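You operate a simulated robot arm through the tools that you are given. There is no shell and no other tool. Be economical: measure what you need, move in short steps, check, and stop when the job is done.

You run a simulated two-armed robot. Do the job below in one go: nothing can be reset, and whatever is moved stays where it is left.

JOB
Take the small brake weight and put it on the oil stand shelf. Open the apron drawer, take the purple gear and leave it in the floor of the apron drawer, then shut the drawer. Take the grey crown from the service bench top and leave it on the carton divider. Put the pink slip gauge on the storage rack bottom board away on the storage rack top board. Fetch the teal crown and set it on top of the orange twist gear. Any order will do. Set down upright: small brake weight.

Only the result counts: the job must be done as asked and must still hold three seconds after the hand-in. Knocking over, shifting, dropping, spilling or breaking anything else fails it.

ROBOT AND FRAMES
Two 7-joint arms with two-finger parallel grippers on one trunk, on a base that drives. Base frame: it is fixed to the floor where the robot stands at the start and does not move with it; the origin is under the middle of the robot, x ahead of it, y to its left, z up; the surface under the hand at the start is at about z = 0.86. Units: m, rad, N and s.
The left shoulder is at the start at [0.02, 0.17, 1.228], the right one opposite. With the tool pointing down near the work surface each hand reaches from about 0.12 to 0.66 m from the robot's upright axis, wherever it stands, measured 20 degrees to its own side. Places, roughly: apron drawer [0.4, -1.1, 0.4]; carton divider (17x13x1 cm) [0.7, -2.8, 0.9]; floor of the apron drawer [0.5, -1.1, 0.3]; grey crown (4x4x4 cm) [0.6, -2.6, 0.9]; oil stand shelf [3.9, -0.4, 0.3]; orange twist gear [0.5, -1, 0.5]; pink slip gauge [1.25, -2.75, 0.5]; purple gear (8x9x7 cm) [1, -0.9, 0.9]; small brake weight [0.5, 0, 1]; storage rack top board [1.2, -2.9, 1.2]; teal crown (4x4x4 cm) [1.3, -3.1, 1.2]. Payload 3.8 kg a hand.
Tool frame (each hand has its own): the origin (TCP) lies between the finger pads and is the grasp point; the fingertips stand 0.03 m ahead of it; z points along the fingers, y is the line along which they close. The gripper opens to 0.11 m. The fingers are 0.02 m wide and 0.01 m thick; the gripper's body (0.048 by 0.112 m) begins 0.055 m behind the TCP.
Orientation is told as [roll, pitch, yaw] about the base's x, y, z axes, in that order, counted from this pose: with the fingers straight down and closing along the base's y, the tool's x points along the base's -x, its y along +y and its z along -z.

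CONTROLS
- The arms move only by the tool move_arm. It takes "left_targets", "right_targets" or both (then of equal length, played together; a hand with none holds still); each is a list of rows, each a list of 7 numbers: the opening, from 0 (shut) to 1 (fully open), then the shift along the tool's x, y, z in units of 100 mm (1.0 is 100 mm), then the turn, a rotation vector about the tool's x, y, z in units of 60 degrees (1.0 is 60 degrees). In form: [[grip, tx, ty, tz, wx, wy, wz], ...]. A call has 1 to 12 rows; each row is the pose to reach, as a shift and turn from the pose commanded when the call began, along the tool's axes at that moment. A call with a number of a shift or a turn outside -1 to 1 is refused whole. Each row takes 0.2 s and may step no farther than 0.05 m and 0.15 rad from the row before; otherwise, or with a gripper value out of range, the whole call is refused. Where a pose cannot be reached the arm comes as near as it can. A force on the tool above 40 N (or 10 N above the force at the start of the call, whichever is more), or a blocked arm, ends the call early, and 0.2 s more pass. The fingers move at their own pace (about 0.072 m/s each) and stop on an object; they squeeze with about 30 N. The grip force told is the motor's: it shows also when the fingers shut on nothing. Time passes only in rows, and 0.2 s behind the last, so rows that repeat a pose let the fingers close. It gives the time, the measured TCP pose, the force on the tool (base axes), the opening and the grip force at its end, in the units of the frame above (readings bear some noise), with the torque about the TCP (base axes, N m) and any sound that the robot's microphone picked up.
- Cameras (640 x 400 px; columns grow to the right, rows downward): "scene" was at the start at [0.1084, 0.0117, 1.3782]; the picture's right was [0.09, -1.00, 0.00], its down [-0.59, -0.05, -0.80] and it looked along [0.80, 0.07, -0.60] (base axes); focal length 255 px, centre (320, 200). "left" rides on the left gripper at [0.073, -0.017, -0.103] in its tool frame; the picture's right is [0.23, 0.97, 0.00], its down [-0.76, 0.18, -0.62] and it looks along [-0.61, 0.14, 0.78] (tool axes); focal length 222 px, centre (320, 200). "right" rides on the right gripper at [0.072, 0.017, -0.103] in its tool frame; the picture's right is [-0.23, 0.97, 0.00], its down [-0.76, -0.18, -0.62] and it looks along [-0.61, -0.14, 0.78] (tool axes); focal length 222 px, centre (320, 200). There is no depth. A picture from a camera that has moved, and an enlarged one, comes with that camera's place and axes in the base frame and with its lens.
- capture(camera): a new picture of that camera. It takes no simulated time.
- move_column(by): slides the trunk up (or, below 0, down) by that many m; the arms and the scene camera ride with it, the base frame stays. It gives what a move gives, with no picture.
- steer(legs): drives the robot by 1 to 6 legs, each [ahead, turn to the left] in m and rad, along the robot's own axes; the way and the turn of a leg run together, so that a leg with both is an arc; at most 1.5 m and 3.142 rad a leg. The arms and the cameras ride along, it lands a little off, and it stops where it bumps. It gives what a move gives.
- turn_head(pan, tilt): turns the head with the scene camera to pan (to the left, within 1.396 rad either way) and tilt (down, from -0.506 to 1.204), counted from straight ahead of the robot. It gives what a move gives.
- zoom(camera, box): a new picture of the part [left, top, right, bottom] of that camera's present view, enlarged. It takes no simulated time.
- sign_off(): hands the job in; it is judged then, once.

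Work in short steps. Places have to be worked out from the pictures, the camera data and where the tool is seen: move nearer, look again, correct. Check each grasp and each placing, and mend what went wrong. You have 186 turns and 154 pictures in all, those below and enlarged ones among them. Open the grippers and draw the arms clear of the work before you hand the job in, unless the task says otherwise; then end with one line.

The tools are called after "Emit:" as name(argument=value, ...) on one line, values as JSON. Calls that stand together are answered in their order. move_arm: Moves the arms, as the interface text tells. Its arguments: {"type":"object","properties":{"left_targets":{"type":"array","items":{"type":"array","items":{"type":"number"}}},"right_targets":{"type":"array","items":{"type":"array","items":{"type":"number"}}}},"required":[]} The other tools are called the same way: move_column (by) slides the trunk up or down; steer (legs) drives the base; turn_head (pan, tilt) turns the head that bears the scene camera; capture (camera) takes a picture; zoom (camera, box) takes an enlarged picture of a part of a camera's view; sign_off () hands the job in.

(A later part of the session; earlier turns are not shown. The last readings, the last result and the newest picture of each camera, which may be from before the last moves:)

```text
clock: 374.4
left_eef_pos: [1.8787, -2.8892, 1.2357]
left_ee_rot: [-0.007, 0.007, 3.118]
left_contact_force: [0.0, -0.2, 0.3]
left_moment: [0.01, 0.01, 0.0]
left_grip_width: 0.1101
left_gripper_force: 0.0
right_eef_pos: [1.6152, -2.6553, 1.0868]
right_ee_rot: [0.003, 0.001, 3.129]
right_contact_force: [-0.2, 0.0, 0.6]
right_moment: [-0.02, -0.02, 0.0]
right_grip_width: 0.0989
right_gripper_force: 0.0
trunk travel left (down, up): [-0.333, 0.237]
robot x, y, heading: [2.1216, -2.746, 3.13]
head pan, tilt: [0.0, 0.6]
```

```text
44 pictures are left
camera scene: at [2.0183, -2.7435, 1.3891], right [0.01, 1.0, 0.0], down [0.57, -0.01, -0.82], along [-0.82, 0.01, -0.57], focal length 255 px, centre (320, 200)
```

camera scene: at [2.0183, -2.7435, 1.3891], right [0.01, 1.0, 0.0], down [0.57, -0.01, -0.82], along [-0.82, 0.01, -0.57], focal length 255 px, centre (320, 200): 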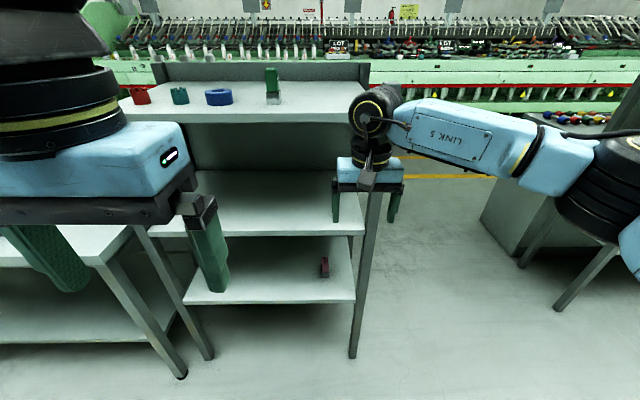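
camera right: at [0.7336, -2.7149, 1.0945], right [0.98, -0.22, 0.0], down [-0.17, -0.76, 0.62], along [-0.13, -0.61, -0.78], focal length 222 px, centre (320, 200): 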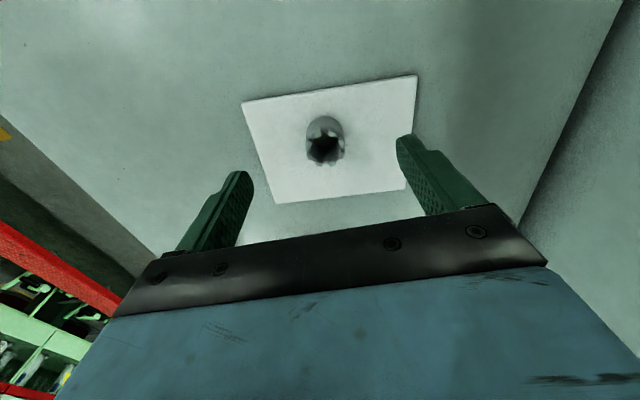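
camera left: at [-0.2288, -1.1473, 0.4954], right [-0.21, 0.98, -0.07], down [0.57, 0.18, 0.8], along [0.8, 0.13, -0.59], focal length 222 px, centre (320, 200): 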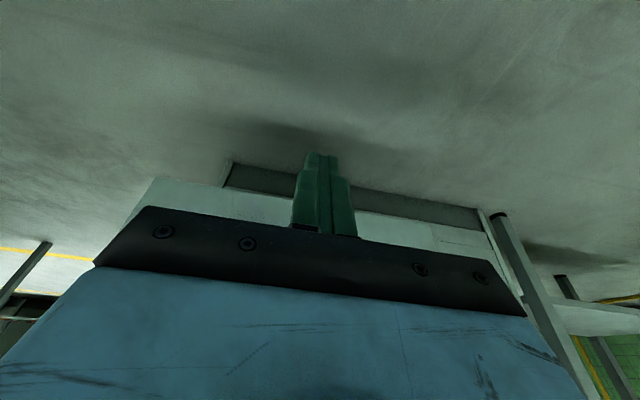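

From this side everything is reachable: the teal crown on the top board at (180,96) and the gauge on the bottom board. I'll zoom on both.

Emit:
zoom(camera="scene", box=[280, 230, 380, 310])

Emit:
zoom(camera="scene", box=[120, 60, 320, 140])

```text
5.00 times, centred on (330, 270) of scene
camera zoom: at [2.0183, -2.7435, 1.3891], right [0.01, 1.0, 0.0], down [0.57, -0.01, -0.82], along [-0.82, 0.01, -0.57], focal length 1277 px, centre (270, -150)
```

zoom: 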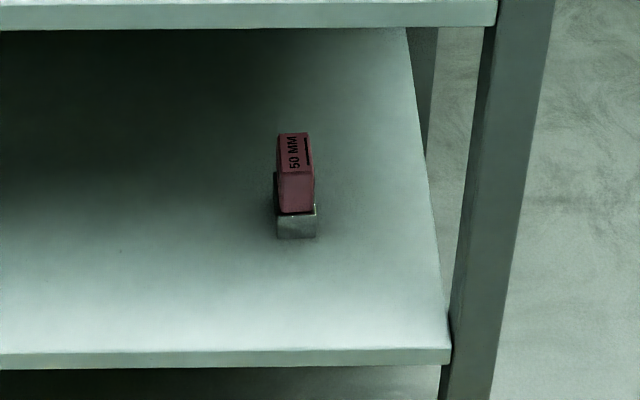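

```text
3.20 times, centred on (220, 100) of scene
camera zoom: at [2.0183, -2.7435, 1.3891], right [0.01, 1.0, 0.0], down [0.57, -0.01, -0.82], along [-0.82, 0.01, -0.57], focal length 817 px, centre (640, 520)
```

zoom: 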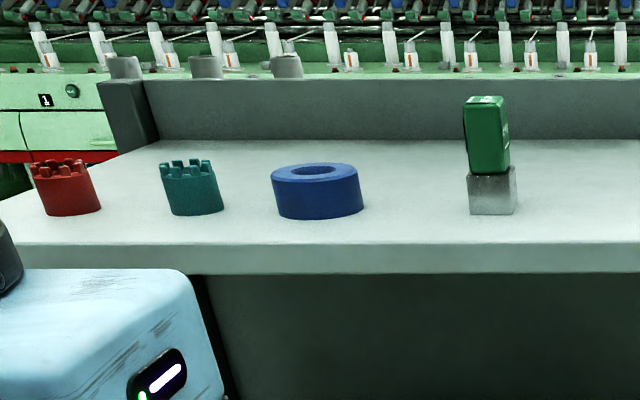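

The gauge is about 3.4 cm wide and 8 cm tall, centered near (1.283, -2.717). I'll tuck the right arm outward and bring the left arm forward, down and tilted, while clear of the rack.

Emit:
move_arm(left_targets=[[1, -0.27, 0, 0.32, 0, 0, 0], [1, -0.54, 0, 0.64, 0, 0, 0], [1, -0.8, 0, 0.95, 0, 0, 0]], right_targets=[[1, 0.33, -0.33, 0, 0, 0, 0], [1, 0.66, -0.66, 0, 0, 0, 0], [1, 1, -1, 0, 0, 0, 0]])

Emit:
move_arm(left_targets=[[1, -0.27, 0, 0.32, 0, 0, 0], [1, -0.54, 0, 0.64, 0, 0, 0], [1, -0.8, 0, 0.95, 0, 0, 0]], right_targets=[[1, 0.33, -0.33, -0.1, 0, 0, 0], [1, 0.66, -0.66, -0.2, 0, 0, 0], [1, 1, -0.8, -0.3, 0, 0, 0]])

Emit:
move_arm(left_targets=[[1, -0.27, 0, 0.32, 0, 0, 0], [1, -0.54, 0, 0.64, 0, 0, 0], [1, -0.8, 0, 0.95, 0, 0, 0]])

Emit:
move_arm(left_targets=[[1, -0.23, 0, 0.3, 0, -0.12, 0], [1, -0.46, 0, 0.6, 0, -0.24, 0], [1, -0.7, 0, 0.9, 0, -0.36, 0], [1, -0.7, 0, 0.9, 0, -0.48, 0], [1, -0.7, 0, 0.9, 0, -0.6, 0]])

Emit:
steer(legs=[[0, -1.56], [0.17, 0], [0, 1.5708]])

Emit:
move_column(by=-0.33)

Emit:
capture(camera="left")

```text
clock: 375.2
left_eef_pos: [1.8017, -2.8851, 1.1387]
left_ee_rot: [-0.004, 0.007, 3.118]
left_contact_force: [0.2, 0.0, 0.2]
left_moment: [0.01, 0.01, -0.04]
left_grip_width: 0.1101
left_gripper_force: 0.1
right_eef_pos: [1.7172, -2.5547, 1.0843]
right_ee_rot: [0.003, -0.001, 3.127]
right_contact_force: [-0.1, -1.0, 0.0]
right_moment: [0.0, 0.05, 0.02]
right_grip_width: 0.1102
right_gripper_force: 0.1
trunk travel left (down, up): [-0.333, 0.237]
robot x, y, heading: [2.1255, -2.7489, 3.13]
head pan, tilt: [0.0, 0.6]
```

```text
clock: 376.0
left_eef_pos: [1.7219, -2.8836, 1.0439]
left_ee_rot: [-0.007, 0.011, 3.118]
left_contact_force: [-0.2, 0.0, -0.1]
left_moment: [-0.01, 0.02, 0.03]
left_grip_width: 0.11
left_gripper_force: 0.1
right_eef_pos: [1.819, -2.4775, 1.1145]
right_ee_rot: [0.004, 0.0, 3.13]
right_contact_force: [0.2, 0.2, -0.4]
right_moment: [-0.03, 0.04, -0.02]
right_grip_width: 0.1099
right_gripper_force: 0.1
trunk travel left (down, up): [-0.333, 0.237]
robot x, y, heading: [2.1274, -2.751, 3.129]
head pan, tilt: [0.0, 0.6]
```

```text
clock: 376.8
left_eef_pos: [1.6408, -2.8817, 0.9486]
left_ee_rot: [-0.008, 0.011, 3.118]
left_contact_force: [0.9, -0.3, -0.7]
left_moment: [0.0, -0.03, 0.02]
left_grip_width: 0.1098
left_gripper_force: 0.0
right_eef_pos: [1.818, -2.4781, 1.1148]
right_ee_rot: [0.004, 0.001, 3.13]
right_contact_force: [-0.5, 0.3, -0.4]
right_moment: [0.0, -0.02, -0.02]
right_grip_width: 0.11
right_gripper_force: 0.1
trunk travel left (down, up): [-0.333, 0.237]
robot x, y, heading: [2.1264, -2.7468, 3.129]
head pan, tilt: [0.0, 0.6]
```

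```text
clock: 378.0
left_eef_pos: [1.5716, -2.8803, 0.857]
left_ee_rot: [-0.009, -0.621, 3.122]
left_contact_force: [0.4, 0.7, 0.4]
left_moment: [0.02, -0.02, -0.01]
left_grip_width: 0.11
left_gripper_force: 0.1
right_eef_pos: [1.8183, -2.4788, 1.1158]
right_ee_rot: [0.002, 0.001, 3.131]
right_contact_force: [0.1, 0.2, -0.1]
right_moment: [0.0, -0.01, 0.0]
right_grip_width: 0.11
right_gripper_force: 0.0
trunk travel left (down, up): [-0.333, 0.237]
robot x, y, heading: [2.1245, -2.7518, 3.131]
head pan, tilt: [0.0, 0.6]
```

```text
clock: 387.0
left_eef_pos: [1.571, -2.7107, 0.8575]
left_ee_rot: [-0.01, -0.62, 3.114]
left_contact_force: [0.3, 0.0, -0.3]
left_moment: [0.0, 0.01, 0.03]
left_grip_width: 0.1104
left_gripper_force: 0.0
right_eef_pos: [1.8212, -2.3095, 1.1151]
right_ee_rot: [0.004, -0.001, 3.118]
right_contact_force: [0.7, -0.4, -0.4]
right_moment: [0.0, 0.0, 0.02]
right_grip_width: 0.1101
right_gripper_force: 0.0
trunk travel left (down, up): [-0.333, 0.237]
robot x, y, heading: [2.1257, -2.5837, 3.12]
head pan, tilt: [0.0, 0.6]
```

```text
clock: 390.2
left_eef_pos: [1.5714, -2.7097, 0.5276]
left_ee_rot: [-0.007, -0.62, 3.114]
left_contact_force: [0.0, 0.2, -0.5]
left_moment: [-0.01, -0.02, 0.02]
left_grip_width: 0.1101
left_gripper_force: 0.2
right_eef_pos: [1.8206, -2.3104, 0.7858]
right_ee_rot: [0.002, 0.0, 3.12]
right_contact_force: [0.4, 0.7, -0.3]
right_moment: [-0.01, -0.01, 0.0]
right_grip_width: 0.11
right_gripper_force: 0.0
trunk travel left (down, up): [-0.003, 0.567]
robot x, y, heading: [2.1274, -2.5809, 3.12]
head pan, tilt: [0.0, 0.6]
```

```text
41 pictures are left
camera left: at [1.6898, -2.6968, 0.5698], right [0.15, -0.98, -0.14], down [-0.26, -0.18, 0.95], along [-0.95, -0.11, -0.29], focal length 222 px, centre (320, 200)
```

left: 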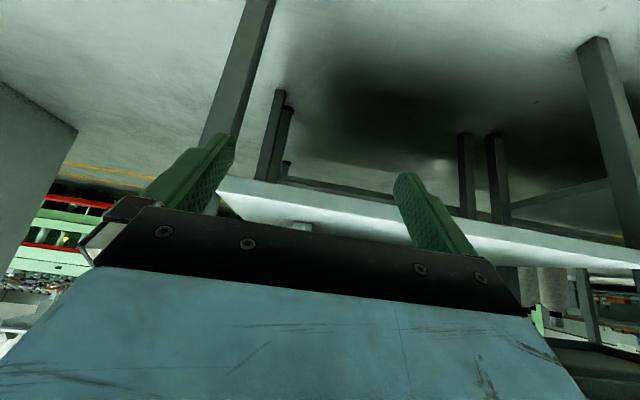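

The gauge's base is just visible and aligned. I'll shift 1.2 cm, raise 3 cm for clearance over the board, and drive in most of the way.

Emit:
move_arm(left_targets=[[1, 0, 0.12, 0, 0, 0, 0]])

Emit:
move_column(by=0.03)

Emit:
steer(legs=[[0.18, 0.01]])

Emit:
capture(camera="left")

```text
clock: 390.6
left_eef_pos: [1.5706, -2.7216, 0.5282]
left_ee_rot: [-0.01, -0.618, 3.112]
left_contact_force: [-0.8, -0.1, -0.2]
left_moment: [0.0, -0.02, 0.02]
left_grip_width: 0.1101
left_gripper_force: 0.1
right_eef_pos: [1.8213, -2.3099, 0.7854]
right_ee_rot: [0.003, -0.002, 3.117]
right_contact_force: [-0.2, -0.1, 0.5]
right_moment: [0.01, 0.01, -0.03]
right_grip_width: 0.1098
right_gripper_force: 0.1
trunk travel left (down, up): [-0.003, 0.567]
robot x, y, heading: [2.129, -2.5802, 3.116]
head pan, tilt: [0.0, 0.6]
```

```text
clock: 391.4
left_eef_pos: [1.5713, -2.7213, 0.5576]
left_ee_rot: [-0.007, -0.619, 3.115]
left_contact_force: [0.7, 0.0, 0.0]
left_moment: [-0.01, -0.02, 0.03]
left_grip_width: 0.1101
left_gripper_force: 0.1
right_eef_pos: [1.8204, -2.3107, 0.8151]
right_ee_rot: [0.003, -0.001, 3.118]
right_contact_force: [-0.2, -0.2, 0.3]
right_moment: [0.0, 0.0, 0.01]
right_grip_width: 0.1099
right_gripper_force: 0.1
trunk travel left (down, up): [-0.033, 0.537]
robot x, y, heading: [2.1307, -2.5806, 3.118]
head pan, tilt: [0.0, 0.6]
```

```text
clock: 392.9
left_eef_pos: [1.3896, -2.7223, 0.557]
left_ee_rot: [-0.01, -0.618, 3.119]
left_contact_force: [0.4, -0.5, 0.3]
left_moment: [0.02, 0.01, -0.02]
left_grip_width: 0.1098
left_gripper_force: 0.0
right_eef_pos: [1.6371, -2.309, 0.8159]
right_ee_rot: [0.002, 0.002, 3.127]
right_contact_force: [-0.2, -0.5, -0.1]
right_moment: [0.01, 0.01, 0.01]
right_grip_width: 0.1097
right_gripper_force: 0.1
trunk travel left (down, up): [-0.033, 0.537]
robot x, y, heading: [1.9447, -2.5805, 3.123]
head pan, tilt: [0.0, 0.6]
```

```text
40 pictures are left
camera left: at [1.5083, -2.7088, 0.5992], right [0.16, -0.98, -0.14], down [-0.26, -0.18, 0.95], along [-0.95, -0.11, -0.29], focal length 222 px, centre (320, 200)
```

left: 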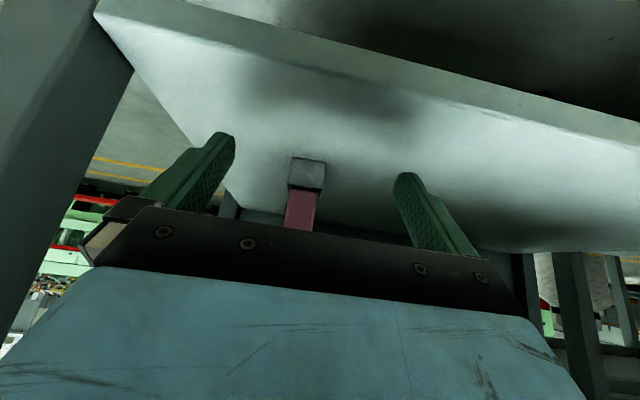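

The gauge is centered between the fingers, and the board is at z≈0.49. I'll lower 2 cm and drive in 11 cm.

Emit:
move_column(by=-0.018)

Emit:
steer(legs=[[0.11, 0.005]])

Emit:
move_arm(left_targets=[[0.6, 0, -0.04, 0, 0, 0, 0], [0.4, 0, -0.04, 0, 0, 0, 0], [0.2, 0, -0.04, 0, 0, 0, 0], [0, 0, -0.04, 0, 0, 0, 0], [0, 0, -0.04, 0, 0, 0, 0], [0, 0, -0.04, 0, 0, 0, 0]])

Emit:
capture(camera="left")

```text
clock: 393.6
left_eef_pos: [1.3897, -2.7223, 0.5389]
left_ee_rot: [-0.009, -0.621, 3.121]
left_contact_force: [-0.1, 0.1, -0.1]
left_moment: [0.01, 0.01, 0.01]
left_grip_width: 0.1099
left_gripper_force: 0.1
right_eef_pos: [1.6363, -2.3102, 0.7965]
right_ee_rot: [0.003, 0.0, 3.128]
right_contact_force: [-0.1, -0.3, -0.6]
right_moment: [-0.01, 0.03, -0.01]
right_grip_width: 0.1097
right_gripper_force: 0.1
trunk travel left (down, up): [-0.015, 0.555]
robot x, y, heading: [1.9469, -2.5787, 3.13]
head pan, tilt: [0.0, 0.6]
```

```text
clock: 394.7
left_eef_pos: [1.282, -2.722, 0.5398]
left_ee_rot: [-0.009, -0.617, 3.125]
left_contact_force: [0.6, 0.3, 0.6]
left_moment: [0.0, 0.0, 0.0]
left_grip_width: 0.1098
left_gripper_force: 0.0
right_eef_pos: [1.5274, -2.3101, 0.797]
right_ee_rot: [0.003, 0.001, 3.131]
right_contact_force: [-0.4, 0.1, 1.3]
right_moment: [-0.02, 0.02, 0.0]
right_grip_width: 0.11
right_gripper_force: 0.1
trunk travel left (down, up): [-0.015, 0.555]
robot x, y, heading: [1.8335, -2.5797, 3.13]
head pan, tilt: [0.0, 0.6]
```

```text
clock: 396.1
left_eef_pos: [1.2809, -2.7194, 0.5398]
left_ee_rot: [-0.009, -0.62, 3.125]
left_contact_force: [0.3, 0.5, -0.4]
left_moment: [-0.03, 0.0, 0.03]
left_grip_width: 0.0337
left_gripper_force: 30.1
right_eef_pos: [1.5284, -2.3092, 0.797]
right_ee_rot: [0.004, -0.001, 3.131]
right_contact_force: [0.3, 0.0, -0.3]
right_moment: [-0.01, 0.03, -0.01]
right_grip_width: 0.1101
right_gripper_force: 0.0
trunk travel left (down, up): [-0.015, 0.555]
robot x, y, heading: [1.8346, -2.578, 3.134]
head pan, tilt: [0.0, 0.6]
```

```text
39 pictures are left
camera left: at [1.401, -2.7053, 0.5813], right [0.16, -0.98, -0.14], down [-0.26, -0.18, 0.95], along [-0.95, -0.12, -0.29], focal length 222 px, centre (320, 200)
```

left: 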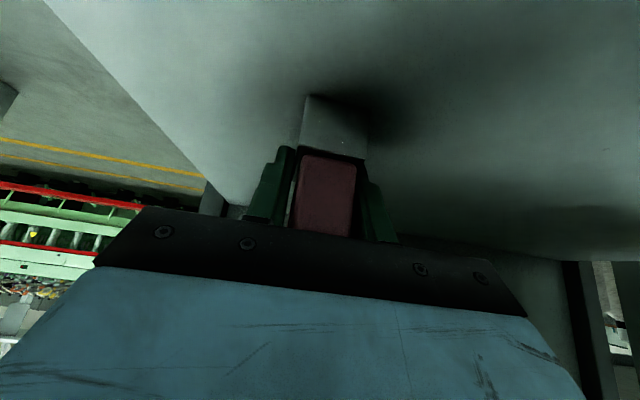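

The gauge is gripped at 3.4 cm. I'll lift it, back out of the rack, raise the trunk and the hand above the top board.

Emit:
move_column(by=0.02)

Emit:
steer(legs=[[-0.27, 0]])

Emit:
move_column(by=0.4)

Emit:
move_column(by=0.13)

Emit:
move_arm(left_targets=[[0, -0.22, 0, -0.3, 0, 0, 0], [0, -0.44, 0, -0.6, 0, 0, 0], [0, -0.66, 0, -0.92, 0, 0, 0]])

Emit:
move_arm(left_targets=[[0, -0.22, 0, -0.3, 0, 0, 0], [0, -0.44, 0, -0.6, 0, 0, 0], [0, -0.66, 0, -0.92, 0, 0, 0]])

Emit:
capture(camera="left")

Emit:
capture(camera="scene")

```text
clock: 396.8
left_eef_pos: [1.2816, -2.7195, 0.5591]
left_ee_rot: [-0.01, -0.617, 3.124]
left_contact_force: [0.3, -0.6, -2.4]
left_moment: [-0.02, -0.04, 0.0]
left_grip_width: 0.0337
left_gripper_force: 29.4
right_eef_pos: [1.5286, -2.309, 0.817]
right_ee_rot: [0.003, -0.002, 3.131]
right_contact_force: [0.4, 0.6, -0.5]
right_moment: [0.02, 0.04, 0.0]
right_grip_width: 0.1098
right_gripper_force: 0.1
trunk travel left (down, up): [-0.035, 0.535]
robot x, y, heading: [1.8389, -2.5772, 3.134]
head pan, tilt: [0.0, 0.6]
```

```text
clock: 398.7
left_eef_pos: [1.5519, -2.7217, 0.5596]
left_ee_rot: [-0.008, -0.618, 3.125]
left_contact_force: [0.4, 0.2, -1.5]
left_moment: [0.01, 0.0, 0.0]
left_grip_width: 0.0334
left_gripper_force: 29.8
right_eef_pos: [1.7998, -2.3115, 0.8168]
right_ee_rot: [0.003, 0.0, 3.129]
right_contact_force: [0.0, -0.6, 0.1]
right_moment: [-0.01, -0.02, -0.01]
right_grip_width: 0.1101
right_gripper_force: 0.1
trunk travel left (down, up): [-0.035, 0.535]
robot x, y, heading: [2.1062, -2.5798, 3.133]
head pan, tilt: [0.0, 0.6]
```

```text
clock: 402.6
left_eef_pos: [1.5521, -2.7229, 0.9603]
left_ee_rot: [-0.007, -0.618, 3.125]
left_contact_force: [-0.2, 0.0, -1.2]
left_moment: [0.01, -0.01, -0.02]
left_grip_width: 0.0334
left_gripper_force: 30.1
right_eef_pos: [1.7983, -2.3123, 1.2174]
right_ee_rot: [0.003, 0.001, 3.128]
right_contact_force: [-1.0, -0.2, 0.4]
right_moment: [-0.01, 0.02, 0.01]
right_grip_width: 0.11
right_gripper_force: 0.1
trunk travel left (down, up): [-0.435, 0.135]
robot x, y, heading: [2.1052, -2.5799, 3.131]
head pan, tilt: [0.0, 0.6]
```

```text
clock: 404.1
left_eef_pos: [1.5521, -2.7219, 1.0888]
left_ee_rot: [-0.009, -0.618, 3.124]
left_contact_force: [-0.2, 0.6, -0.6]
left_moment: [-0.01, 0.03, 0.01]
left_grip_width: 0.0336
left_gripper_force: 29.9
right_eef_pos: [1.799, -2.3135, 1.3476]
right_ee_rot: [0.005, 0.0, 3.129]
right_contact_force: [-0.2, 0.1, 0.1]
right_moment: [0.02, -0.02, 0.01]
right_grip_width: 0.1099
right_gripper_force: 0.1
trunk travel left (down, up): [-0.565, 0.005]
robot x, y, heading: [2.111, -2.5807, 3.129]
head pan, tilt: [0.0, 0.6]
```

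```text
clock: 404.9
left_eef_pos: [1.5499, -2.7231, 1.2032]
left_ee_rot: [-0.008, -0.619, 3.122]
left_contact_force: [-0.8, 0.6, -1.7]
left_moment: [-0.02, -0.01, 0.02]
left_grip_width: 0.0337
left_gripper_force: 29.8
right_eef_pos: [1.7986, -2.312, 1.3465]
right_ee_rot: [0.003, -0.001, 3.129]
right_contact_force: [0.9, -0.3, 0.7]
right_moment: [0.02, -0.01, -0.04]
right_grip_width: 0.1098
right_gripper_force: 0.1
trunk travel left (down, up): [-0.565, 0.005]
robot x, y, heading: [2.111, -2.5844, 3.136]
head pan, tilt: [0.0, 0.6]
```

```text
clock: 405.7
left_eef_pos: [1.5503, -2.7232, 1.3154]
left_ee_rot: [-0.008, -0.618, 3.124]
left_contact_force: [-0.3, -0.5, -1.9]
left_moment: [0.01, 0.03, -0.01]
left_grip_width: 0.0337
left_gripper_force: 30.0
right_eef_pos: [1.799, -2.312, 1.3478]
right_ee_rot: [0.003, 0.0, 3.13]
right_contact_force: [0.6, 0.4, 0.8]
right_moment: [-0.02, 0.0, 0.0]
right_grip_width: 0.11
right_gripper_force: 0.1
trunk travel left (down, up): [-0.565, 0.005]
robot x, y, heading: [2.1069, -2.5812, 3.136]
head pan, tilt: [0.0, 0.6]
```

```text
38 pictures are left
camera left: at [1.6685, -2.7091, 1.3584], right [0.16, -0.98, -0.14], down [-0.26, -0.18, 0.95], along [-0.95, -0.12, -0.29], focal length 222 px, centre (320, 200)
```

left: 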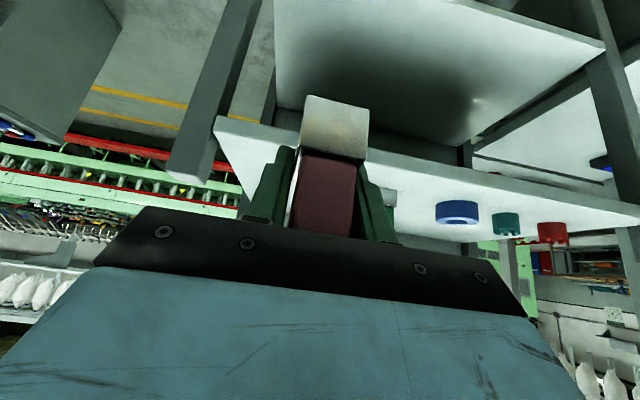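

```text
37 pictures are left
camera scene: at [1.9992, -2.5766, 1.6211], right [0.01, 1.0, 0.0], down [0.56, -0.01, -0.83], along [-0.83, 0.01, -0.56], focal length 255 px, centre (320, 200)
```

scene: 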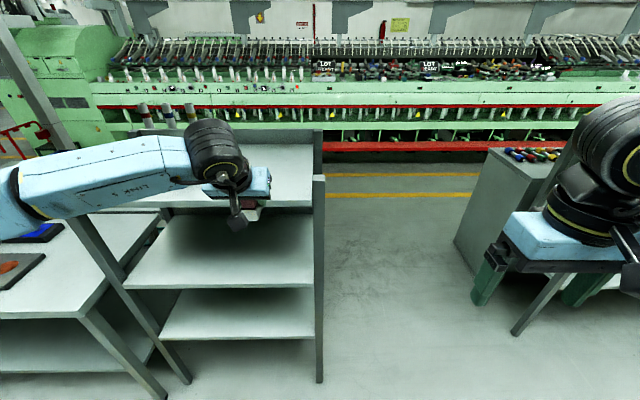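

The top board is clear at y≈-2.72 and the gauge base is about 4 cm above it. I'll drive in 0.26 m.

Emit:
steer(legs=[[0.26, 0]])

Emit:
capture(camera="left")

Emit:
capture(camera="scene")

```text
clock: 407.6
left_eef_pos: [1.285, -2.7222, 1.3154]
left_ee_rot: [-0.008, -0.619, 3.123]
left_contact_force: [0.6, 0.1, -1.3]
left_moment: [-0.03, -0.01, 0.0]
left_grip_width: 0.0334
left_gripper_force: 30.4
right_eef_pos: [1.5358, -2.3094, 1.3473]
right_ee_rot: [0.003, -0.001, 3.13]
right_contact_force: [-0.4, 0.4, 0.7]
right_moment: [-0.02, -0.01, -0.01]
right_grip_width: 0.11
right_gripper_force: 0.0
trunk travel left (down, up): [-0.565, 0.005]
robot x, y, heading: [1.8457, -2.5763, 3.136]
head pan, tilt: [0.0, 0.6]
```

```text
36 pictures are left
camera left: at [1.4042, -2.7073, 1.3581], right [0.16, -0.98, -0.14], down [-0.26, -0.18, 0.95], along [-0.95, -0.12, -0.29], focal length 222 px, centre (320, 200)
```

left: 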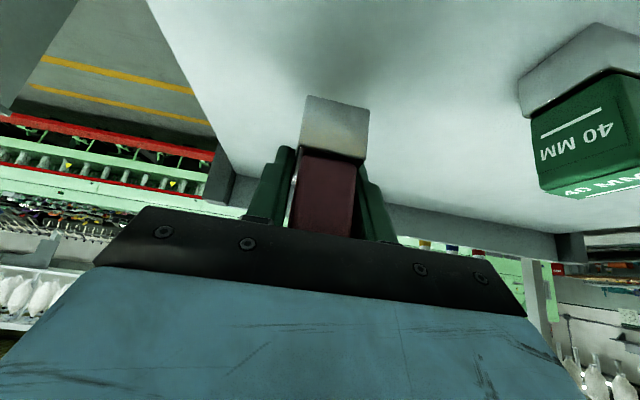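

```text
35 pictures are left
camera scene: at [1.7349, -2.5745, 1.6211], right [0.01, 1.0, 0.0], down [0.56, 0.0, -0.83], along [-0.83, 0.01, -0.56], focal length 255 px, centre (320, 200)
```

scene: 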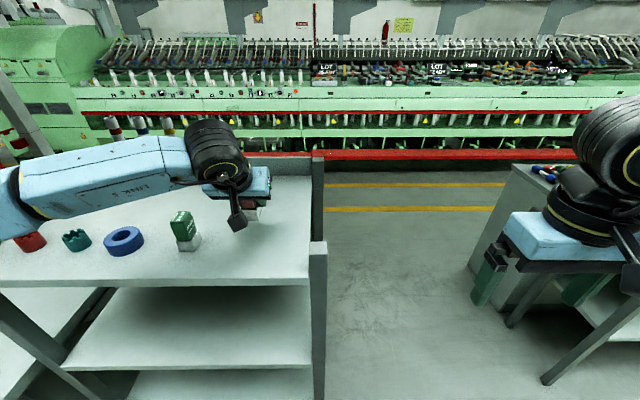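

The gauge is over a free spot about 10 cm from the green one. I'll lower by the trunk in stages until contact.

Emit:
move_column(by=-0.03)

Emit:
move_column(by=-0.008)

Emit:
move_column(by=-0.006)

```text
clock: 408.4
left_eef_pos: [1.285, -2.7229, 1.2854]
left_ee_rot: [-0.008, -0.617, 3.125]
left_contact_force: [-0.1, 0.0, -1.1]
left_moment: [0.0, 0.0, -0.03]
left_grip_width: 0.0334
left_gripper_force: 29.6
right_eef_pos: [1.5343, -2.3091, 1.3177]
right_ee_rot: [0.003, 0.001, 3.131]
right_contact_force: [0.1, 0.3, -0.1]
right_moment: [-0.03, -0.02, 0.01]
right_grip_width: 0.1101
right_gripper_force: 0.0
trunk travel left (down, up): [-0.535, 0.035]
robot x, y, heading: [1.8442, -2.5773, 3.133]
head pan, tilt: [0.0, 0.6]
```

```text
clock: 408.9
left_eef_pos: [1.2851, -2.7209, 1.2782]
left_ee_rot: [-0.009, -0.617, 3.124]
left_contact_force: [1.1, -0.4, -2.0]
left_moment: [0.02, -0.04, -0.02]
left_grip_width: 0.0336
left_gripper_force: 29.9
right_eef_pos: [1.534, -2.3092, 1.3095]
right_ee_rot: [0.003, -0.001, 3.132]
right_contact_force: [-0.6, -0.4, 0.0]
right_moment: [0.01, 0.03, 0.01]
right_grip_width: 0.1101
right_gripper_force: 0.0
trunk travel left (down, up): [-0.527, 0.043]
robot x, y, heading: [1.8451, -2.5775, 3.134]
head pan, tilt: [0.0, 0.6]
```

```text
clock: 409.5
left_eef_pos: [1.2832, -2.7215, 1.2726]
left_ee_rot: [-0.009, -0.617, 3.125]
left_contact_force: [0.0, 0.0, -1.5]
left_moment: [0.04, 0.02, 0.01]
left_grip_width: 0.0337
left_gripper_force: 29.9
right_eef_pos: [1.5349, -2.3097, 1.304]
right_ee_rot: [0.003, 0.0, 3.131]
right_contact_force: [-0.7, 0.1, 0.3]
right_moment: [0.0, 0.02, -0.06]
right_grip_width: 0.1098
right_gripper_force: 0.1
trunk travel left (down, up): [-0.521, 0.049]
robot x, y, heading: [1.8448, -2.5788, 3.131]
head pan, tilt: [0.0, 0.6]
```

No contact yet at TCP z 1.2726, so I'll keep stepping down gently.

Emit:
move_column(by=-0.005)

Emit:
move_column(by=-0.004)

Emit:
move_column(by=-0.003)

Emit:
capture(camera="left")

```text
clock: 410.0
left_eef_pos: [1.2846, -2.7218, 1.2671]
left_ee_rot: [-0.008, -0.618, 3.125]
left_contact_force: [0.0, -0.2, -1.6]
left_moment: [-0.01, 0.02, 0.01]
left_grip_width: 0.0336
left_gripper_force: 29.9
right_eef_pos: [1.5338, -2.3096, 1.2984]
right_ee_rot: [0.003, -0.002, 3.13]
right_contact_force: [-0.5, -0.7, 0.3]
right_moment: [0.01, 0.02, 0.01]
right_grip_width: 0.1102
right_gripper_force: 0.0
trunk travel left (down, up): [-0.516, 0.054]
robot x, y, heading: [1.8419, -2.5777, 3.134]
head pan, tilt: [0.0, 0.6]
```

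```text
clock: 410.6
left_eef_pos: [1.2851, -2.7216, 1.264]
left_ee_rot: [-0.008, -0.619, 3.125]
left_contact_force: [0.3, 0.3, -2.3]
left_moment: [0.0, -0.01, 0.0]
left_grip_width: 0.0335
left_gripper_force: 30.5
right_eef_pos: [1.535, -2.309, 1.2945]
right_ee_rot: [0.004, 0.0, 3.13]
right_contact_force: [0.7, -0.1, -0.1]
right_moment: [0.02, 0.0, 0.02]
right_grip_width: 0.11
right_gripper_force: 0.1
trunk travel left (down, up): [-0.512, 0.058]
robot x, y, heading: [1.8422, -2.5788, 3.134]
head pan, tilt: [0.0, 0.6]
```

```text
clock: 411.1
left_eef_pos: [1.2838, -2.7219, 1.26]
left_ee_rot: [-0.008, -0.617, 3.124]
left_contact_force: [1.0, -0.6, -0.4]
left_moment: [0.02, 0.0, 0.0]
left_grip_width: 0.0335
left_gripper_force: 30.1
right_eef_pos: [1.5345, -2.309, 1.2898]
right_ee_rot: [0.004, -0.001, 3.13]
right_contact_force: [0.9, -0.6, -0.2]
right_moment: [0.03, 0.0, 0.02]
right_grip_width: 0.1099
right_gripper_force: 0.0
trunk travel left (down, up): [-0.509, 0.061]
robot x, y, heading: [1.8433, -2.5812, 3.134]
head pan, tilt: [0.0, 0.6]
```

```text
34 pictures are left
camera left: at [1.404, -2.7073, 1.3019], right [0.16, -0.98, -0.14], down [-0.26, -0.18, 0.95], along [-0.95, -0.12, -0.29], focal length 222 px, centre (320, 200)
```

left: 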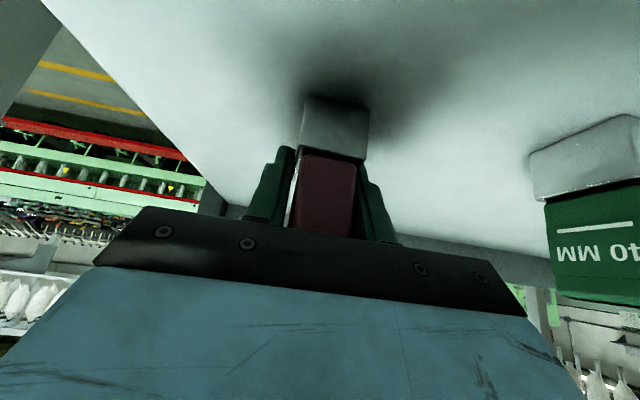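

It's almost touching, judging by the shadow and the reduced load. One or two more small steps.

Emit:
move_column(by=-0.003)

Emit:
move_column(by=-0.002)

```text
clock: 411.6
left_eef_pos: [1.2853, -2.7217, 1.2594]
left_ee_rot: [-0.009, -0.622, 3.128]
left_contact_force: [0.4, -1.7, 10.5]
left_moment: [-0.23, -0.31, -0.04]
left_grip_width: 0.0336
left_gripper_force: 30.0
right_eef_pos: [1.5354, -2.3091, 1.2883]
right_ee_rot: [0.002, -0.001, 3.132]
right_contact_force: [0.3, 1.0, -0.6]
right_moment: [-0.01, -0.01, -0.01]
right_grip_width: 0.1102
right_gripper_force: 0.0
trunk travel left (down, up): [-0.506, 0.064]
robot x, y, heading: [1.8428, -2.5788, 3.136]
head pan, tilt: [0.0, 0.6]
```

```text
clock: 412.1
left_eef_pos: [1.2867, -2.7215, 1.2584]
left_ee_rot: [-0.01, -0.627, 3.125]
left_contact_force: [-3.0, -1.8, 21.6]
left_moment: [-0.14, -0.11, 0.01]
left_grip_width: 0.0336
left_gripper_force: 30.2
right_eef_pos: [1.5355, -2.3099, 1.2875]
right_ee_rot: [0.003, -0.002, 3.131]
right_contact_force: [0.0, 0.8, -0.1]
right_moment: [-0.01, -0.02, 0.01]
right_grip_width: 0.1102
right_gripper_force: 0.1
trunk travel left (down, up): [-0.504, 0.066]
robot x, y, heading: [1.844, -2.579, 3.129]
head pan, tilt: [0.0, 0.6]
```

The gauge is seated. I'll ease off, open, and withdraw straight back.

Emit:
move_column(by=0.002)

Emit:
move_arm(left_targets=[[0.4, 0, 0, 0, 0, 0, 0], [0.6, 0, 0, 0, 0, 0, 0], [0.8, 0, 0, 0, 0, 0, 0], [1, 0, 0, 0, 0, 0, 0], [1, 0, 0, 0, 0, 0, 0]])

Emit:
steer(legs=[[-0.27, 0]])

Emit:
capture(camera="scene")

```text
clock: 412.6
left_eef_pos: [1.285, -2.7208, 1.2578]
left_ee_rot: [-0.007, -0.623, 3.123]
left_contact_force: [-5.7, -0.2, 18.8]
left_moment: [-0.12, 0.69, 0.01]
left_grip_width: 0.0336
left_gripper_force: 30.0
right_eef_pos: [1.5347, -2.3089, 1.2879]
right_ee_rot: [0.004, -0.002, 3.13]
right_contact_force: [0.7, 0.9, 0.1]
right_moment: [-0.03, 0.0, -0.01]
right_grip_width: 0.11
right_gripper_force: 0.0
trunk travel left (down, up): [-0.506, 0.064]
robot x, y, heading: [1.8444, -2.579, 3.133]
head pan, tilt: [0.0, 0.6]
```

```text
clock: 413.9
left_eef_pos: [1.286, -2.7221, 1.2572]
left_ee_rot: [-0.009, -0.618, 3.124]
left_contact_force: [-0.5, 0.3, 1.1]
left_moment: [0.02, 0.0, 0.0]
left_grip_width: 0.1099
left_gripper_force: 0.1
right_eef_pos: [1.5341, -2.309, 1.2876]
right_ee_rot: [0.005, 0.001, 3.131]
right_contact_force: [0.3, 0.0, 0.1]
right_moment: [0.03, -0.03, 0.01]
right_grip_width: 0.11
right_gripper_force: 0.0
trunk travel left (down, up): [-0.506, 0.064]
robot x, y, heading: [1.8434, -2.5792, 3.134]
head pan, tilt: [0.0, 0.6]
```

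```text
clock: 415.8
left_eef_pos: [1.5521, -2.7227, 1.2568]
left_ee_rot: [-0.009, -0.621, 3.122]
left_contact_force: [-0.1, 0.8, -0.6]
left_moment: [0.0, -0.05, 0.01]
left_grip_width: 0.1099
left_gripper_force: 0.1
right_eef_pos: [1.8006, -2.3105, 1.2881]
right_ee_rot: [0.003, 0.0, 3.131]
right_contact_force: [0.5, 0.1, -0.1]
right_moment: [-0.03, -0.01, -0.02]
right_grip_width: 0.11
right_gripper_force: 0.1
trunk travel left (down, up): [-0.506, 0.064]
robot x, y, heading: [2.1124, -2.5822, 3.128]
head pan, tilt: [0.0, 0.6]
```

```text
33 pictures are left
camera scene: at [2.0014, -2.5768, 1.5621], right [0.01, 1.0, 0.0], down [0.56, -0.01, -0.83], along [-0.83, 0.01, -0.56], focal length 255 px, centre (320, 200)
```

scene: 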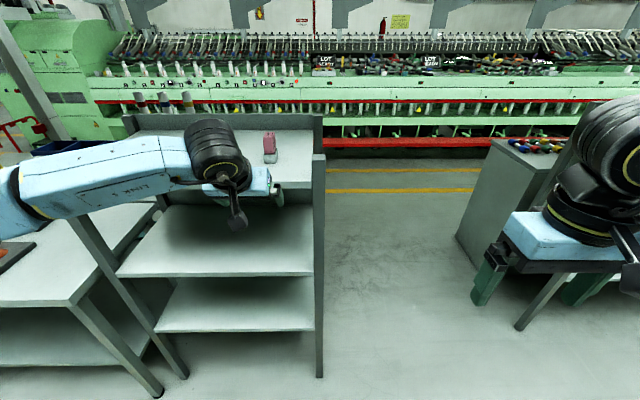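

The gauge stands upright on the top board. Next is the teal crown near (1.29, -3.106), with the right arm. I'll retract the left arm, extend the right one with about 45° tilt, and drive over.

Emit:
move_arm(left_targets=[[1, 0.1, 0, -0.3, 0, 0.12, 0], [1, 0.2, 0, -0.6, 0, 0.24, 0], [1, 0.3, 0, -0.9, 0, 0.36, 0], [1, 0.4, 0, -0.9, 0, 0.48, 0], [1, 0.5, 0, -0.9, 0, 0.6, 0]], right_targets=[[0.54, -0.2, 0.2, 0, 0, 0, 0], [0.54, -0.4, 0.4, 0, 0, 0, 0], [0.54, -0.6, 0.6, 0, 0, 0, 0], [0.54, -0.8, 0.8, 0, 0, 0, 0], [0.54, -1, 1, 0, 0, 0, 0]])

Emit:
move_arm(left_targets=[[1, 0.3, 0, 0, 0, 0, 0], [1, 0.6, 0, 0, 0, 0, 0], [1, 0.9, 0, 0, 0, 0, 0], [1, 0.9, 0, 0, 0, 0, 0], [1, 0.9, 0, 0, 0, 0, 0], [1, 0.9, 0, 0, 0, 0, 0]], right_targets=[[0.54, -0.25, 0, 0, 0, -0.125, 0], [0.54, -0.5, 0, 0, 0, -0.25, 0], [0.54, -0.75, 0, 0, 0, -0.375, 0], [0.54, -1, 0, 0, 0, -0.5, 0], [0.54, -1, 0, 0, 0, -0.625, 0], [0.54, -1, 0, 0, 0, -0.75, 0]])

Emit:
steer(legs=[[0, 1.58], [0.69, 0], [0, -1.5708]])

Emit:
capture(camera="scene")

Emit:
capture(camera="right")

```text
clock: 416.9
left_eef_pos: [1.6438, -2.7275, 1.3004]
left_ee_rot: [-0.006, 0.014, 3.117]
left_contact_force: [-0.2, -0.5, -0.1]
left_moment: [-0.03, -0.03, -0.02]
left_grip_width: 0.1099
left_gripper_force: 0.1
right_eef_pos: [1.6988, -2.4142, 1.2882]
right_ee_rot: [0.003, 0.0, 3.132]
right_contact_force: [1.0, -0.4, 0.1]
right_moment: [0.02, -0.02, -0.02]
right_grip_width: 0.0593
right_gripper_force: 0.1
trunk travel left (down, up): [-0.506, 0.064]
robot x, y, heading: [2.1066, -2.5823, 3.132]
head pan, tilt: [0.0, 0.6]
```

```text
clock: 418.4
left_eef_pos: [1.7346, -2.7269, 1.3031]
left_ee_rot: [-0.008, 0.009, 3.119]
left_contact_force: [0.4, -0.4, 0.5]
left_moment: [0.01, 0.01, 0.01]
left_grip_width: 0.11
left_gripper_force: 0.0
right_eef_pos: [1.6006, -2.4096, 1.2902]
right_ee_rot: [0.004, -0.788, 3.125]
right_contact_force: [-0.9, 0.2, 0.2]
right_moment: [-0.03, 0.05, -0.01]
right_grip_width: 0.0591
right_gripper_force: 0.0
trunk travel left (down, up): [-0.506, 0.064]
robot x, y, heading: [2.1139, -2.5809, 3.132]
head pan, tilt: [0.0, 0.6]
```

```text
clock: 429.9
left_eef_pos: [1.7655, -3.4439, 1.3026]
left_ee_rot: [-0.007, 0.011, -3.112]
left_contact_force: [0.6, 0.1, -0.2]
left_moment: [0.04, 0.04, -0.04]
left_grip_width: 0.1099
left_gripper_force: 0.0
right_eef_pos: [1.6136, -3.1345, 1.2888]
right_ee_rot: [0.006, -0.785, -3.104]
right_contact_force: [-0.2, -0.3, -0.4]
right_moment: [0.0, 0.03, 0.02]
right_grip_width: 0.0594
right_gripper_force: 0.0
trunk travel left (down, up): [-0.506, 0.064]
robot x, y, heading: [2.1326, -3.2757, -3.099]
head pan, tilt: [0.0, 0.6]
```

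```text
32 pictures are left
camera scene: at [2.0246, -3.2802, 1.5621], right [-0.04, 1.0, 0.0], down [0.56, 0.02, -0.83], along [-0.82, -0.04, -0.56], focal length 255 px, centre (320, 200)
```

scene: 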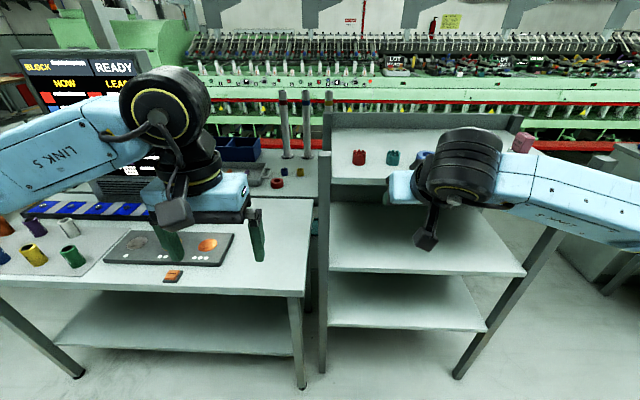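

```text
31 pictures are left
camera right: at [1.7403, -3.1462, 1.3105], right [-0.12, -0.98, 0.16], down [-0.1, 0.18, 0.98], along [-0.99, 0.1, -0.12], focal length 222 px, centre (320, 200)
```

right: 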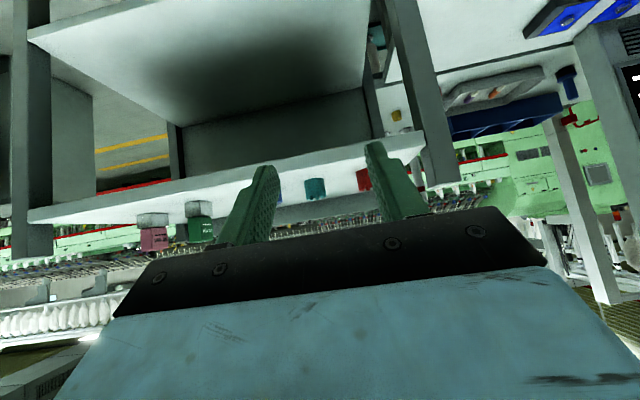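

The heading is slightly off and the teal crown measures about (1.29, -3.096, 1.23). I'll correct the heading, lower 4 cm, and drive most of the way.

Emit:
steer(legs=[[0, -0.042], [0.2, 0]])

Emit:
move_column(by=-0.04)

Emit:
capture(camera="right")

```text
clock: 431.9
left_eef_pos: [1.559, -3.4285, 1.3017]
left_ee_rot: [-0.006, 0.01, 3.129]
left_contact_force: [-0.1, 0.5, -0.4]
left_moment: [0.04, 0.01, 0.03]
left_grip_width: 0.1097
left_gripper_force: 0.3
right_eef_pos: [1.4201, -3.1134, 1.289]
right_ee_rot: [0.005, -0.785, 3.138]
right_contact_force: [-0.7, -0.3, -0.6]
right_moment: [-0.03, 0.0, 0.04]
right_grip_width: 0.0595
right_gripper_force: 0.1
trunk travel left (down, up): [-0.506, 0.064]
robot x, y, heading: [1.9332, -3.2844, -3.141]
head pan, tilt: [0.0, 0.6]
```

```text
clock: 432.7
left_eef_pos: [1.5591, -3.429, 1.2643]
left_ee_rot: [-0.01, 0.008, 3.132]
left_contact_force: [-0.5, -0.1, -0.7]
left_moment: [0.0, 0.01, 0.02]
left_grip_width: 0.1098
left_gripper_force: 0.1
right_eef_pos: [1.4208, -3.114, 1.249]
right_ee_rot: [0.005, -0.786, 3.139]
right_contact_force: [-0.6, -0.4, 1.5]
right_moment: [-0.01, 0.02, -0.04]
right_grip_width: 0.0594
right_gripper_force: 0.2
trunk travel left (down, up): [-0.466, 0.104]
robot x, y, heading: [1.934, -3.2775, -3.142]
head pan, tilt: [0.0, 0.6]
```

```text
30 pictures are left
camera right: at [1.5459, -3.1305, 1.2707], right [-0.16, -0.97, 0.16], down [-0.1, 0.18, 0.98], along [-0.98, 0.14, -0.12], focal length 222 px, centre (320, 200)
```

right: 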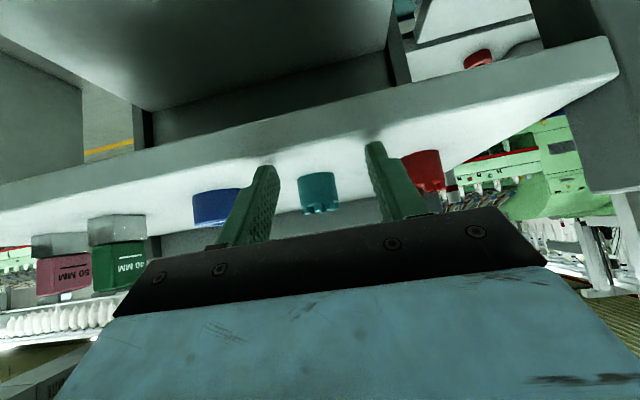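

The crown is at (1.294, -3.092). I'll shift 2.2 cm in y and drive in 12.7 cm.

Emit:
move_arm(right_targets=[[0.54, 0, -0.11, 0, 0, 0, 0], [0.54, 0, -0.22, 0, 0, 0, 0]])

Emit:
steer(legs=[[0.127, 0]])

Emit:
capture(camera="right")

```text
clock: 433.3
left_eef_pos: [1.559, -3.429, 1.2632]
left_ee_rot: [-0.008, 0.01, 3.13]
left_contact_force: [0.3, -1.3, 0.9]
left_moment: [0.01, 0.0, 0.03]
left_grip_width: 0.1098
left_gripper_force: 0.1
right_eef_pos: [1.4211, -3.091, 1.2491]
right_ee_rot: [0.007, -0.786, 3.139]
right_contact_force: [0.0, -0.1, -0.2]
right_moment: [-0.01, -0.01, 0.02]
right_grip_width: 0.0594
right_gripper_force: 0.1
trunk travel left (down, up): [-0.466, 0.104]
robot x, y, heading: [1.9314, -3.2793, -3.137]
head pan, tilt: [0.0, 0.6]
```

```text
clock: 434.6
left_eef_pos: [1.4343, -3.4297, 1.2631]
left_ee_rot: [-0.007, 0.012, 3.13]
left_contact_force: [0.3, -0.6, -0.8]
left_moment: [-0.03, 0.02, 0.02]
left_grip_width: 0.1099
left_gripper_force: 0.0
right_eef_pos: [1.2967, -3.0928, 1.2491]
right_ee_rot: [0.004, -0.784, 3.138]
right_contact_force: [-0.5, -0.4, -0.2]
right_moment: [-0.01, -0.01, 0.0]
right_grip_width: 0.0592
right_gripper_force: 0.0
trunk travel left (down, up): [-0.466, 0.104]
robot x, y, heading: [1.8104, -3.2799, -3.141]
head pan, tilt: [0.0, 0.6]
```

```text
29 pictures are left
camera right: at [1.4209, -3.1083, 1.2699], right [-0.16, -0.97, 0.16], down [-0.1, 0.18, 0.98], along [-0.98, 0.14, -0.12], focal length 222 px, centre (320, 200)
```

right: 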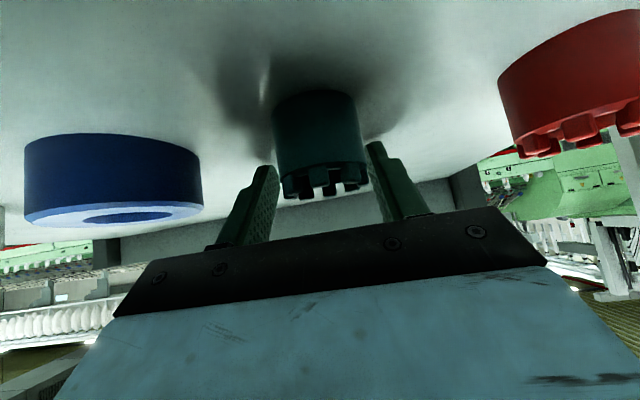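

The crown is nearer than I assumed, at x≈1.328, so I'll back up 3 cm and look again.

Emit:
steer(legs=[[-0.03, 0]])

Emit:
zoom(camera="right", box=[200, 60, 440, 260])

```text
clock: 435.4
left_eef_pos: [1.4655, -3.4291, 1.2634]
left_ee_rot: [-0.009, 0.009, 3.13]
left_contact_force: [0.1, -0.3, -0.2]
left_moment: [0.01, 0.05, -0.01]
left_grip_width: 0.1101
left_gripper_force: 0.0
right_eef_pos: [1.3277, -3.0923, 1.2477]
right_ee_rot: [0.004, -0.784, 3.137]
right_contact_force: [0.7, 0.3, -0.9]
right_moment: [-0.01, 0.0, -0.02]
right_grip_width: 0.0595
right_gripper_force: 0.0
trunk travel left (down, up): [-0.466, 0.104]
robot x, y, heading: [1.8386, -3.2786, -3.14]
head pan, tilt: [0.0, 0.6]
```

```text
2.00 times, centred on (320, 160) of right
camera zoom: at [1.4523, -3.1086, 1.2701], right [-0.16, -0.97, 0.16], down [-0.1, 0.18, 0.98], along [-0.98, 0.14, -0.12], focal length 444 px, centre (320, 280)
```

zoom: 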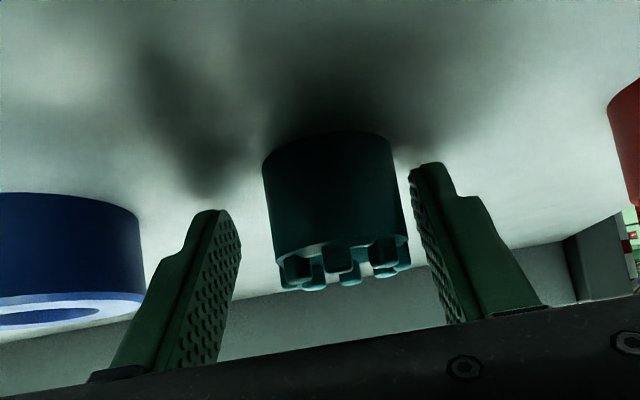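

The crown is now at the right depth. I'll align 5 mm and close.

Emit:
move_arm(right_targets=[[0.54, 0, 0.05, 0, 0, 0, 0], [0.45, 0, 0.05, 0, 0, 0, 0], [0.3, 0, 0.05, 0, 0, 0, 0], [0.1, 0, 0.05, 0, 0, 0, 0], [0, 0, 0.05, 0, 0, 0, 0], [0, 0, 0.05, 0, 0, 0, 0]])

Emit:
move_column(by=0.06)

Emit:
capture(camera="right")

```text
clock: 436.8
left_eef_pos: [1.4651, -3.4291, 1.2635]
left_ee_rot: [-0.008, 0.008, 3.13]
left_contact_force: [-0.7, 0.6, -0.6]
left_moment: [0.01, 0.0, -0.04]
left_grip_width: 0.11
left_gripper_force: 0.1
right_eef_pos: [1.3256, -3.0972, 1.2487]
right_ee_rot: [0.004, -0.787, 3.139]
right_contact_force: [-0.1, -0.5, 2.5]
right_moment: [0.07, 0.0, -0.01]
right_grip_width: 0.0379
right_gripper_force: 29.5
trunk travel left (down, up): [-0.466, 0.104]
robot x, y, heading: [1.8351, -3.2759, -3.144]
head pan, tilt: [0.0, 0.6]
```

```text
clock: 437.8
left_eef_pos: [1.4654, -3.4284, 1.3221]
left_ee_rot: [-0.006, 0.011, 3.127]
left_contact_force: [0.1, 0.5, 0.4]
left_moment: [0.0, -0.02, 0.03]
left_grip_width: 0.1099
left_gripper_force: 0.1
right_eef_pos: [1.3265, -3.0975, 1.3082]
right_ee_rot: [0.003, -0.784, 3.137]
right_contact_force: [-0.5, 0.6, -0.9]
right_moment: [-0.02, 0.0, -0.02]
right_grip_width: 0.0377
right_gripper_force: 29.8
trunk travel left (down, up): [-0.526, 0.044]
robot x, y, heading: [1.8381, -3.2762, -3.141]
head pan, tilt: [0.0, 0.6]
```

```text
27 pictures are left
camera right: at [1.4515, -3.1136, 1.3292], right [-0.16, -0.97, 0.16], down [-0.1, 0.18, 0.98], along [-0.98, 0.14, -0.13], focal length 222 px, centre (320, 200)
```

right: 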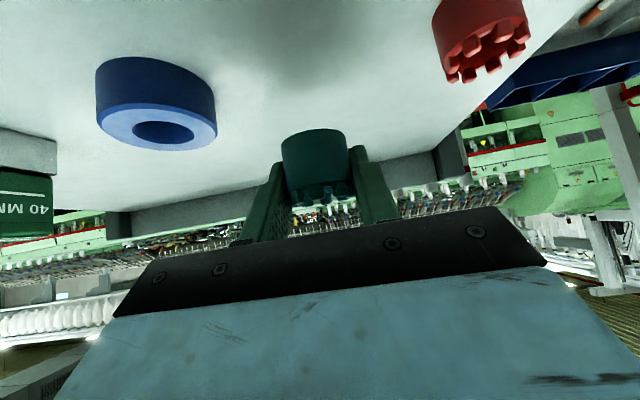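

The teal crown is held. I'll back off and drive through the passage and round to the drawer unit.

Emit:
steer(legs=[[-0.3, 0], [0, -1.5708], [1.3, 0], [0, 1.5708]])

Emit:
turn_head(pan=0.0, tilt=0.5)

Emit:
capture(camera="scene")

```text
clock: 453.6
left_eef_pos: [1.7521, -2.1323, 1.3239]
left_ee_rot: [-0.006, 0.008, 3.12]
left_contact_force: [0.5, 1.2, -0.6]
left_moment: [0.02, 0.05, 0.03]
left_grip_width: 0.1099
left_gripper_force: 0.0
right_eef_pos: [1.6163, -1.799, 1.3079]
right_ee_rot: [0.006, -0.783, 3.131]
right_contact_force: [-0.4, 0.1, -0.3]
right_moment: [0.01, -0.02, 0.01]
right_grip_width: 0.0378
right_gripper_force: 30.0
trunk travel left (down, up): [-0.526, 0.044]
robot x, y, heading: [2.1268, -1.9858, 3.132]
head pan, tilt: [0.0, 0.6]
```

```text
clock: 454.2
left_eef_pos: [1.7518, -2.1319, 1.3234]
left_ee_rot: [-0.005, 0.008, 3.121]
left_contact_force: [0.3, 0.4, -0.1]
left_moment: [-0.01, -0.01, 0.01]
left_grip_width: 0.1101
left_gripper_force: 0.0
right_eef_pos: [1.6172, -1.7983, 1.3077]
right_ee_rot: [0.004, -0.784, 3.131]
right_contact_force: [-0.6, 0.2, -0.2]
right_moment: [-0.01, 0.0, 0.02]
right_grip_width: 0.038
right_gripper_force: 30.0
trunk travel left (down, up): [-0.526, 0.044]
robot x, y, heading: [2.1258, -1.9919, 3.135]
head pan, tilt: [0.0, 0.499]
```

```text
26 pictures are left
camera scene: at [2.0148, -1.9815, 1.5912], right [0.01, 1.0, 0.0], down [0.48, 0.0, -0.88], along [-0.88, 0.01, -0.48], focal length 255 px, centre (320, 200)
```

scene: 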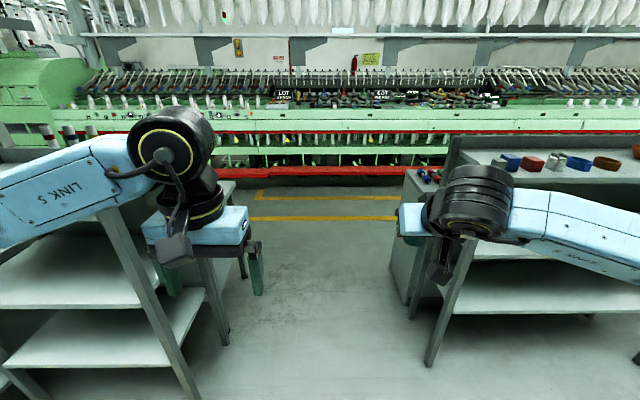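

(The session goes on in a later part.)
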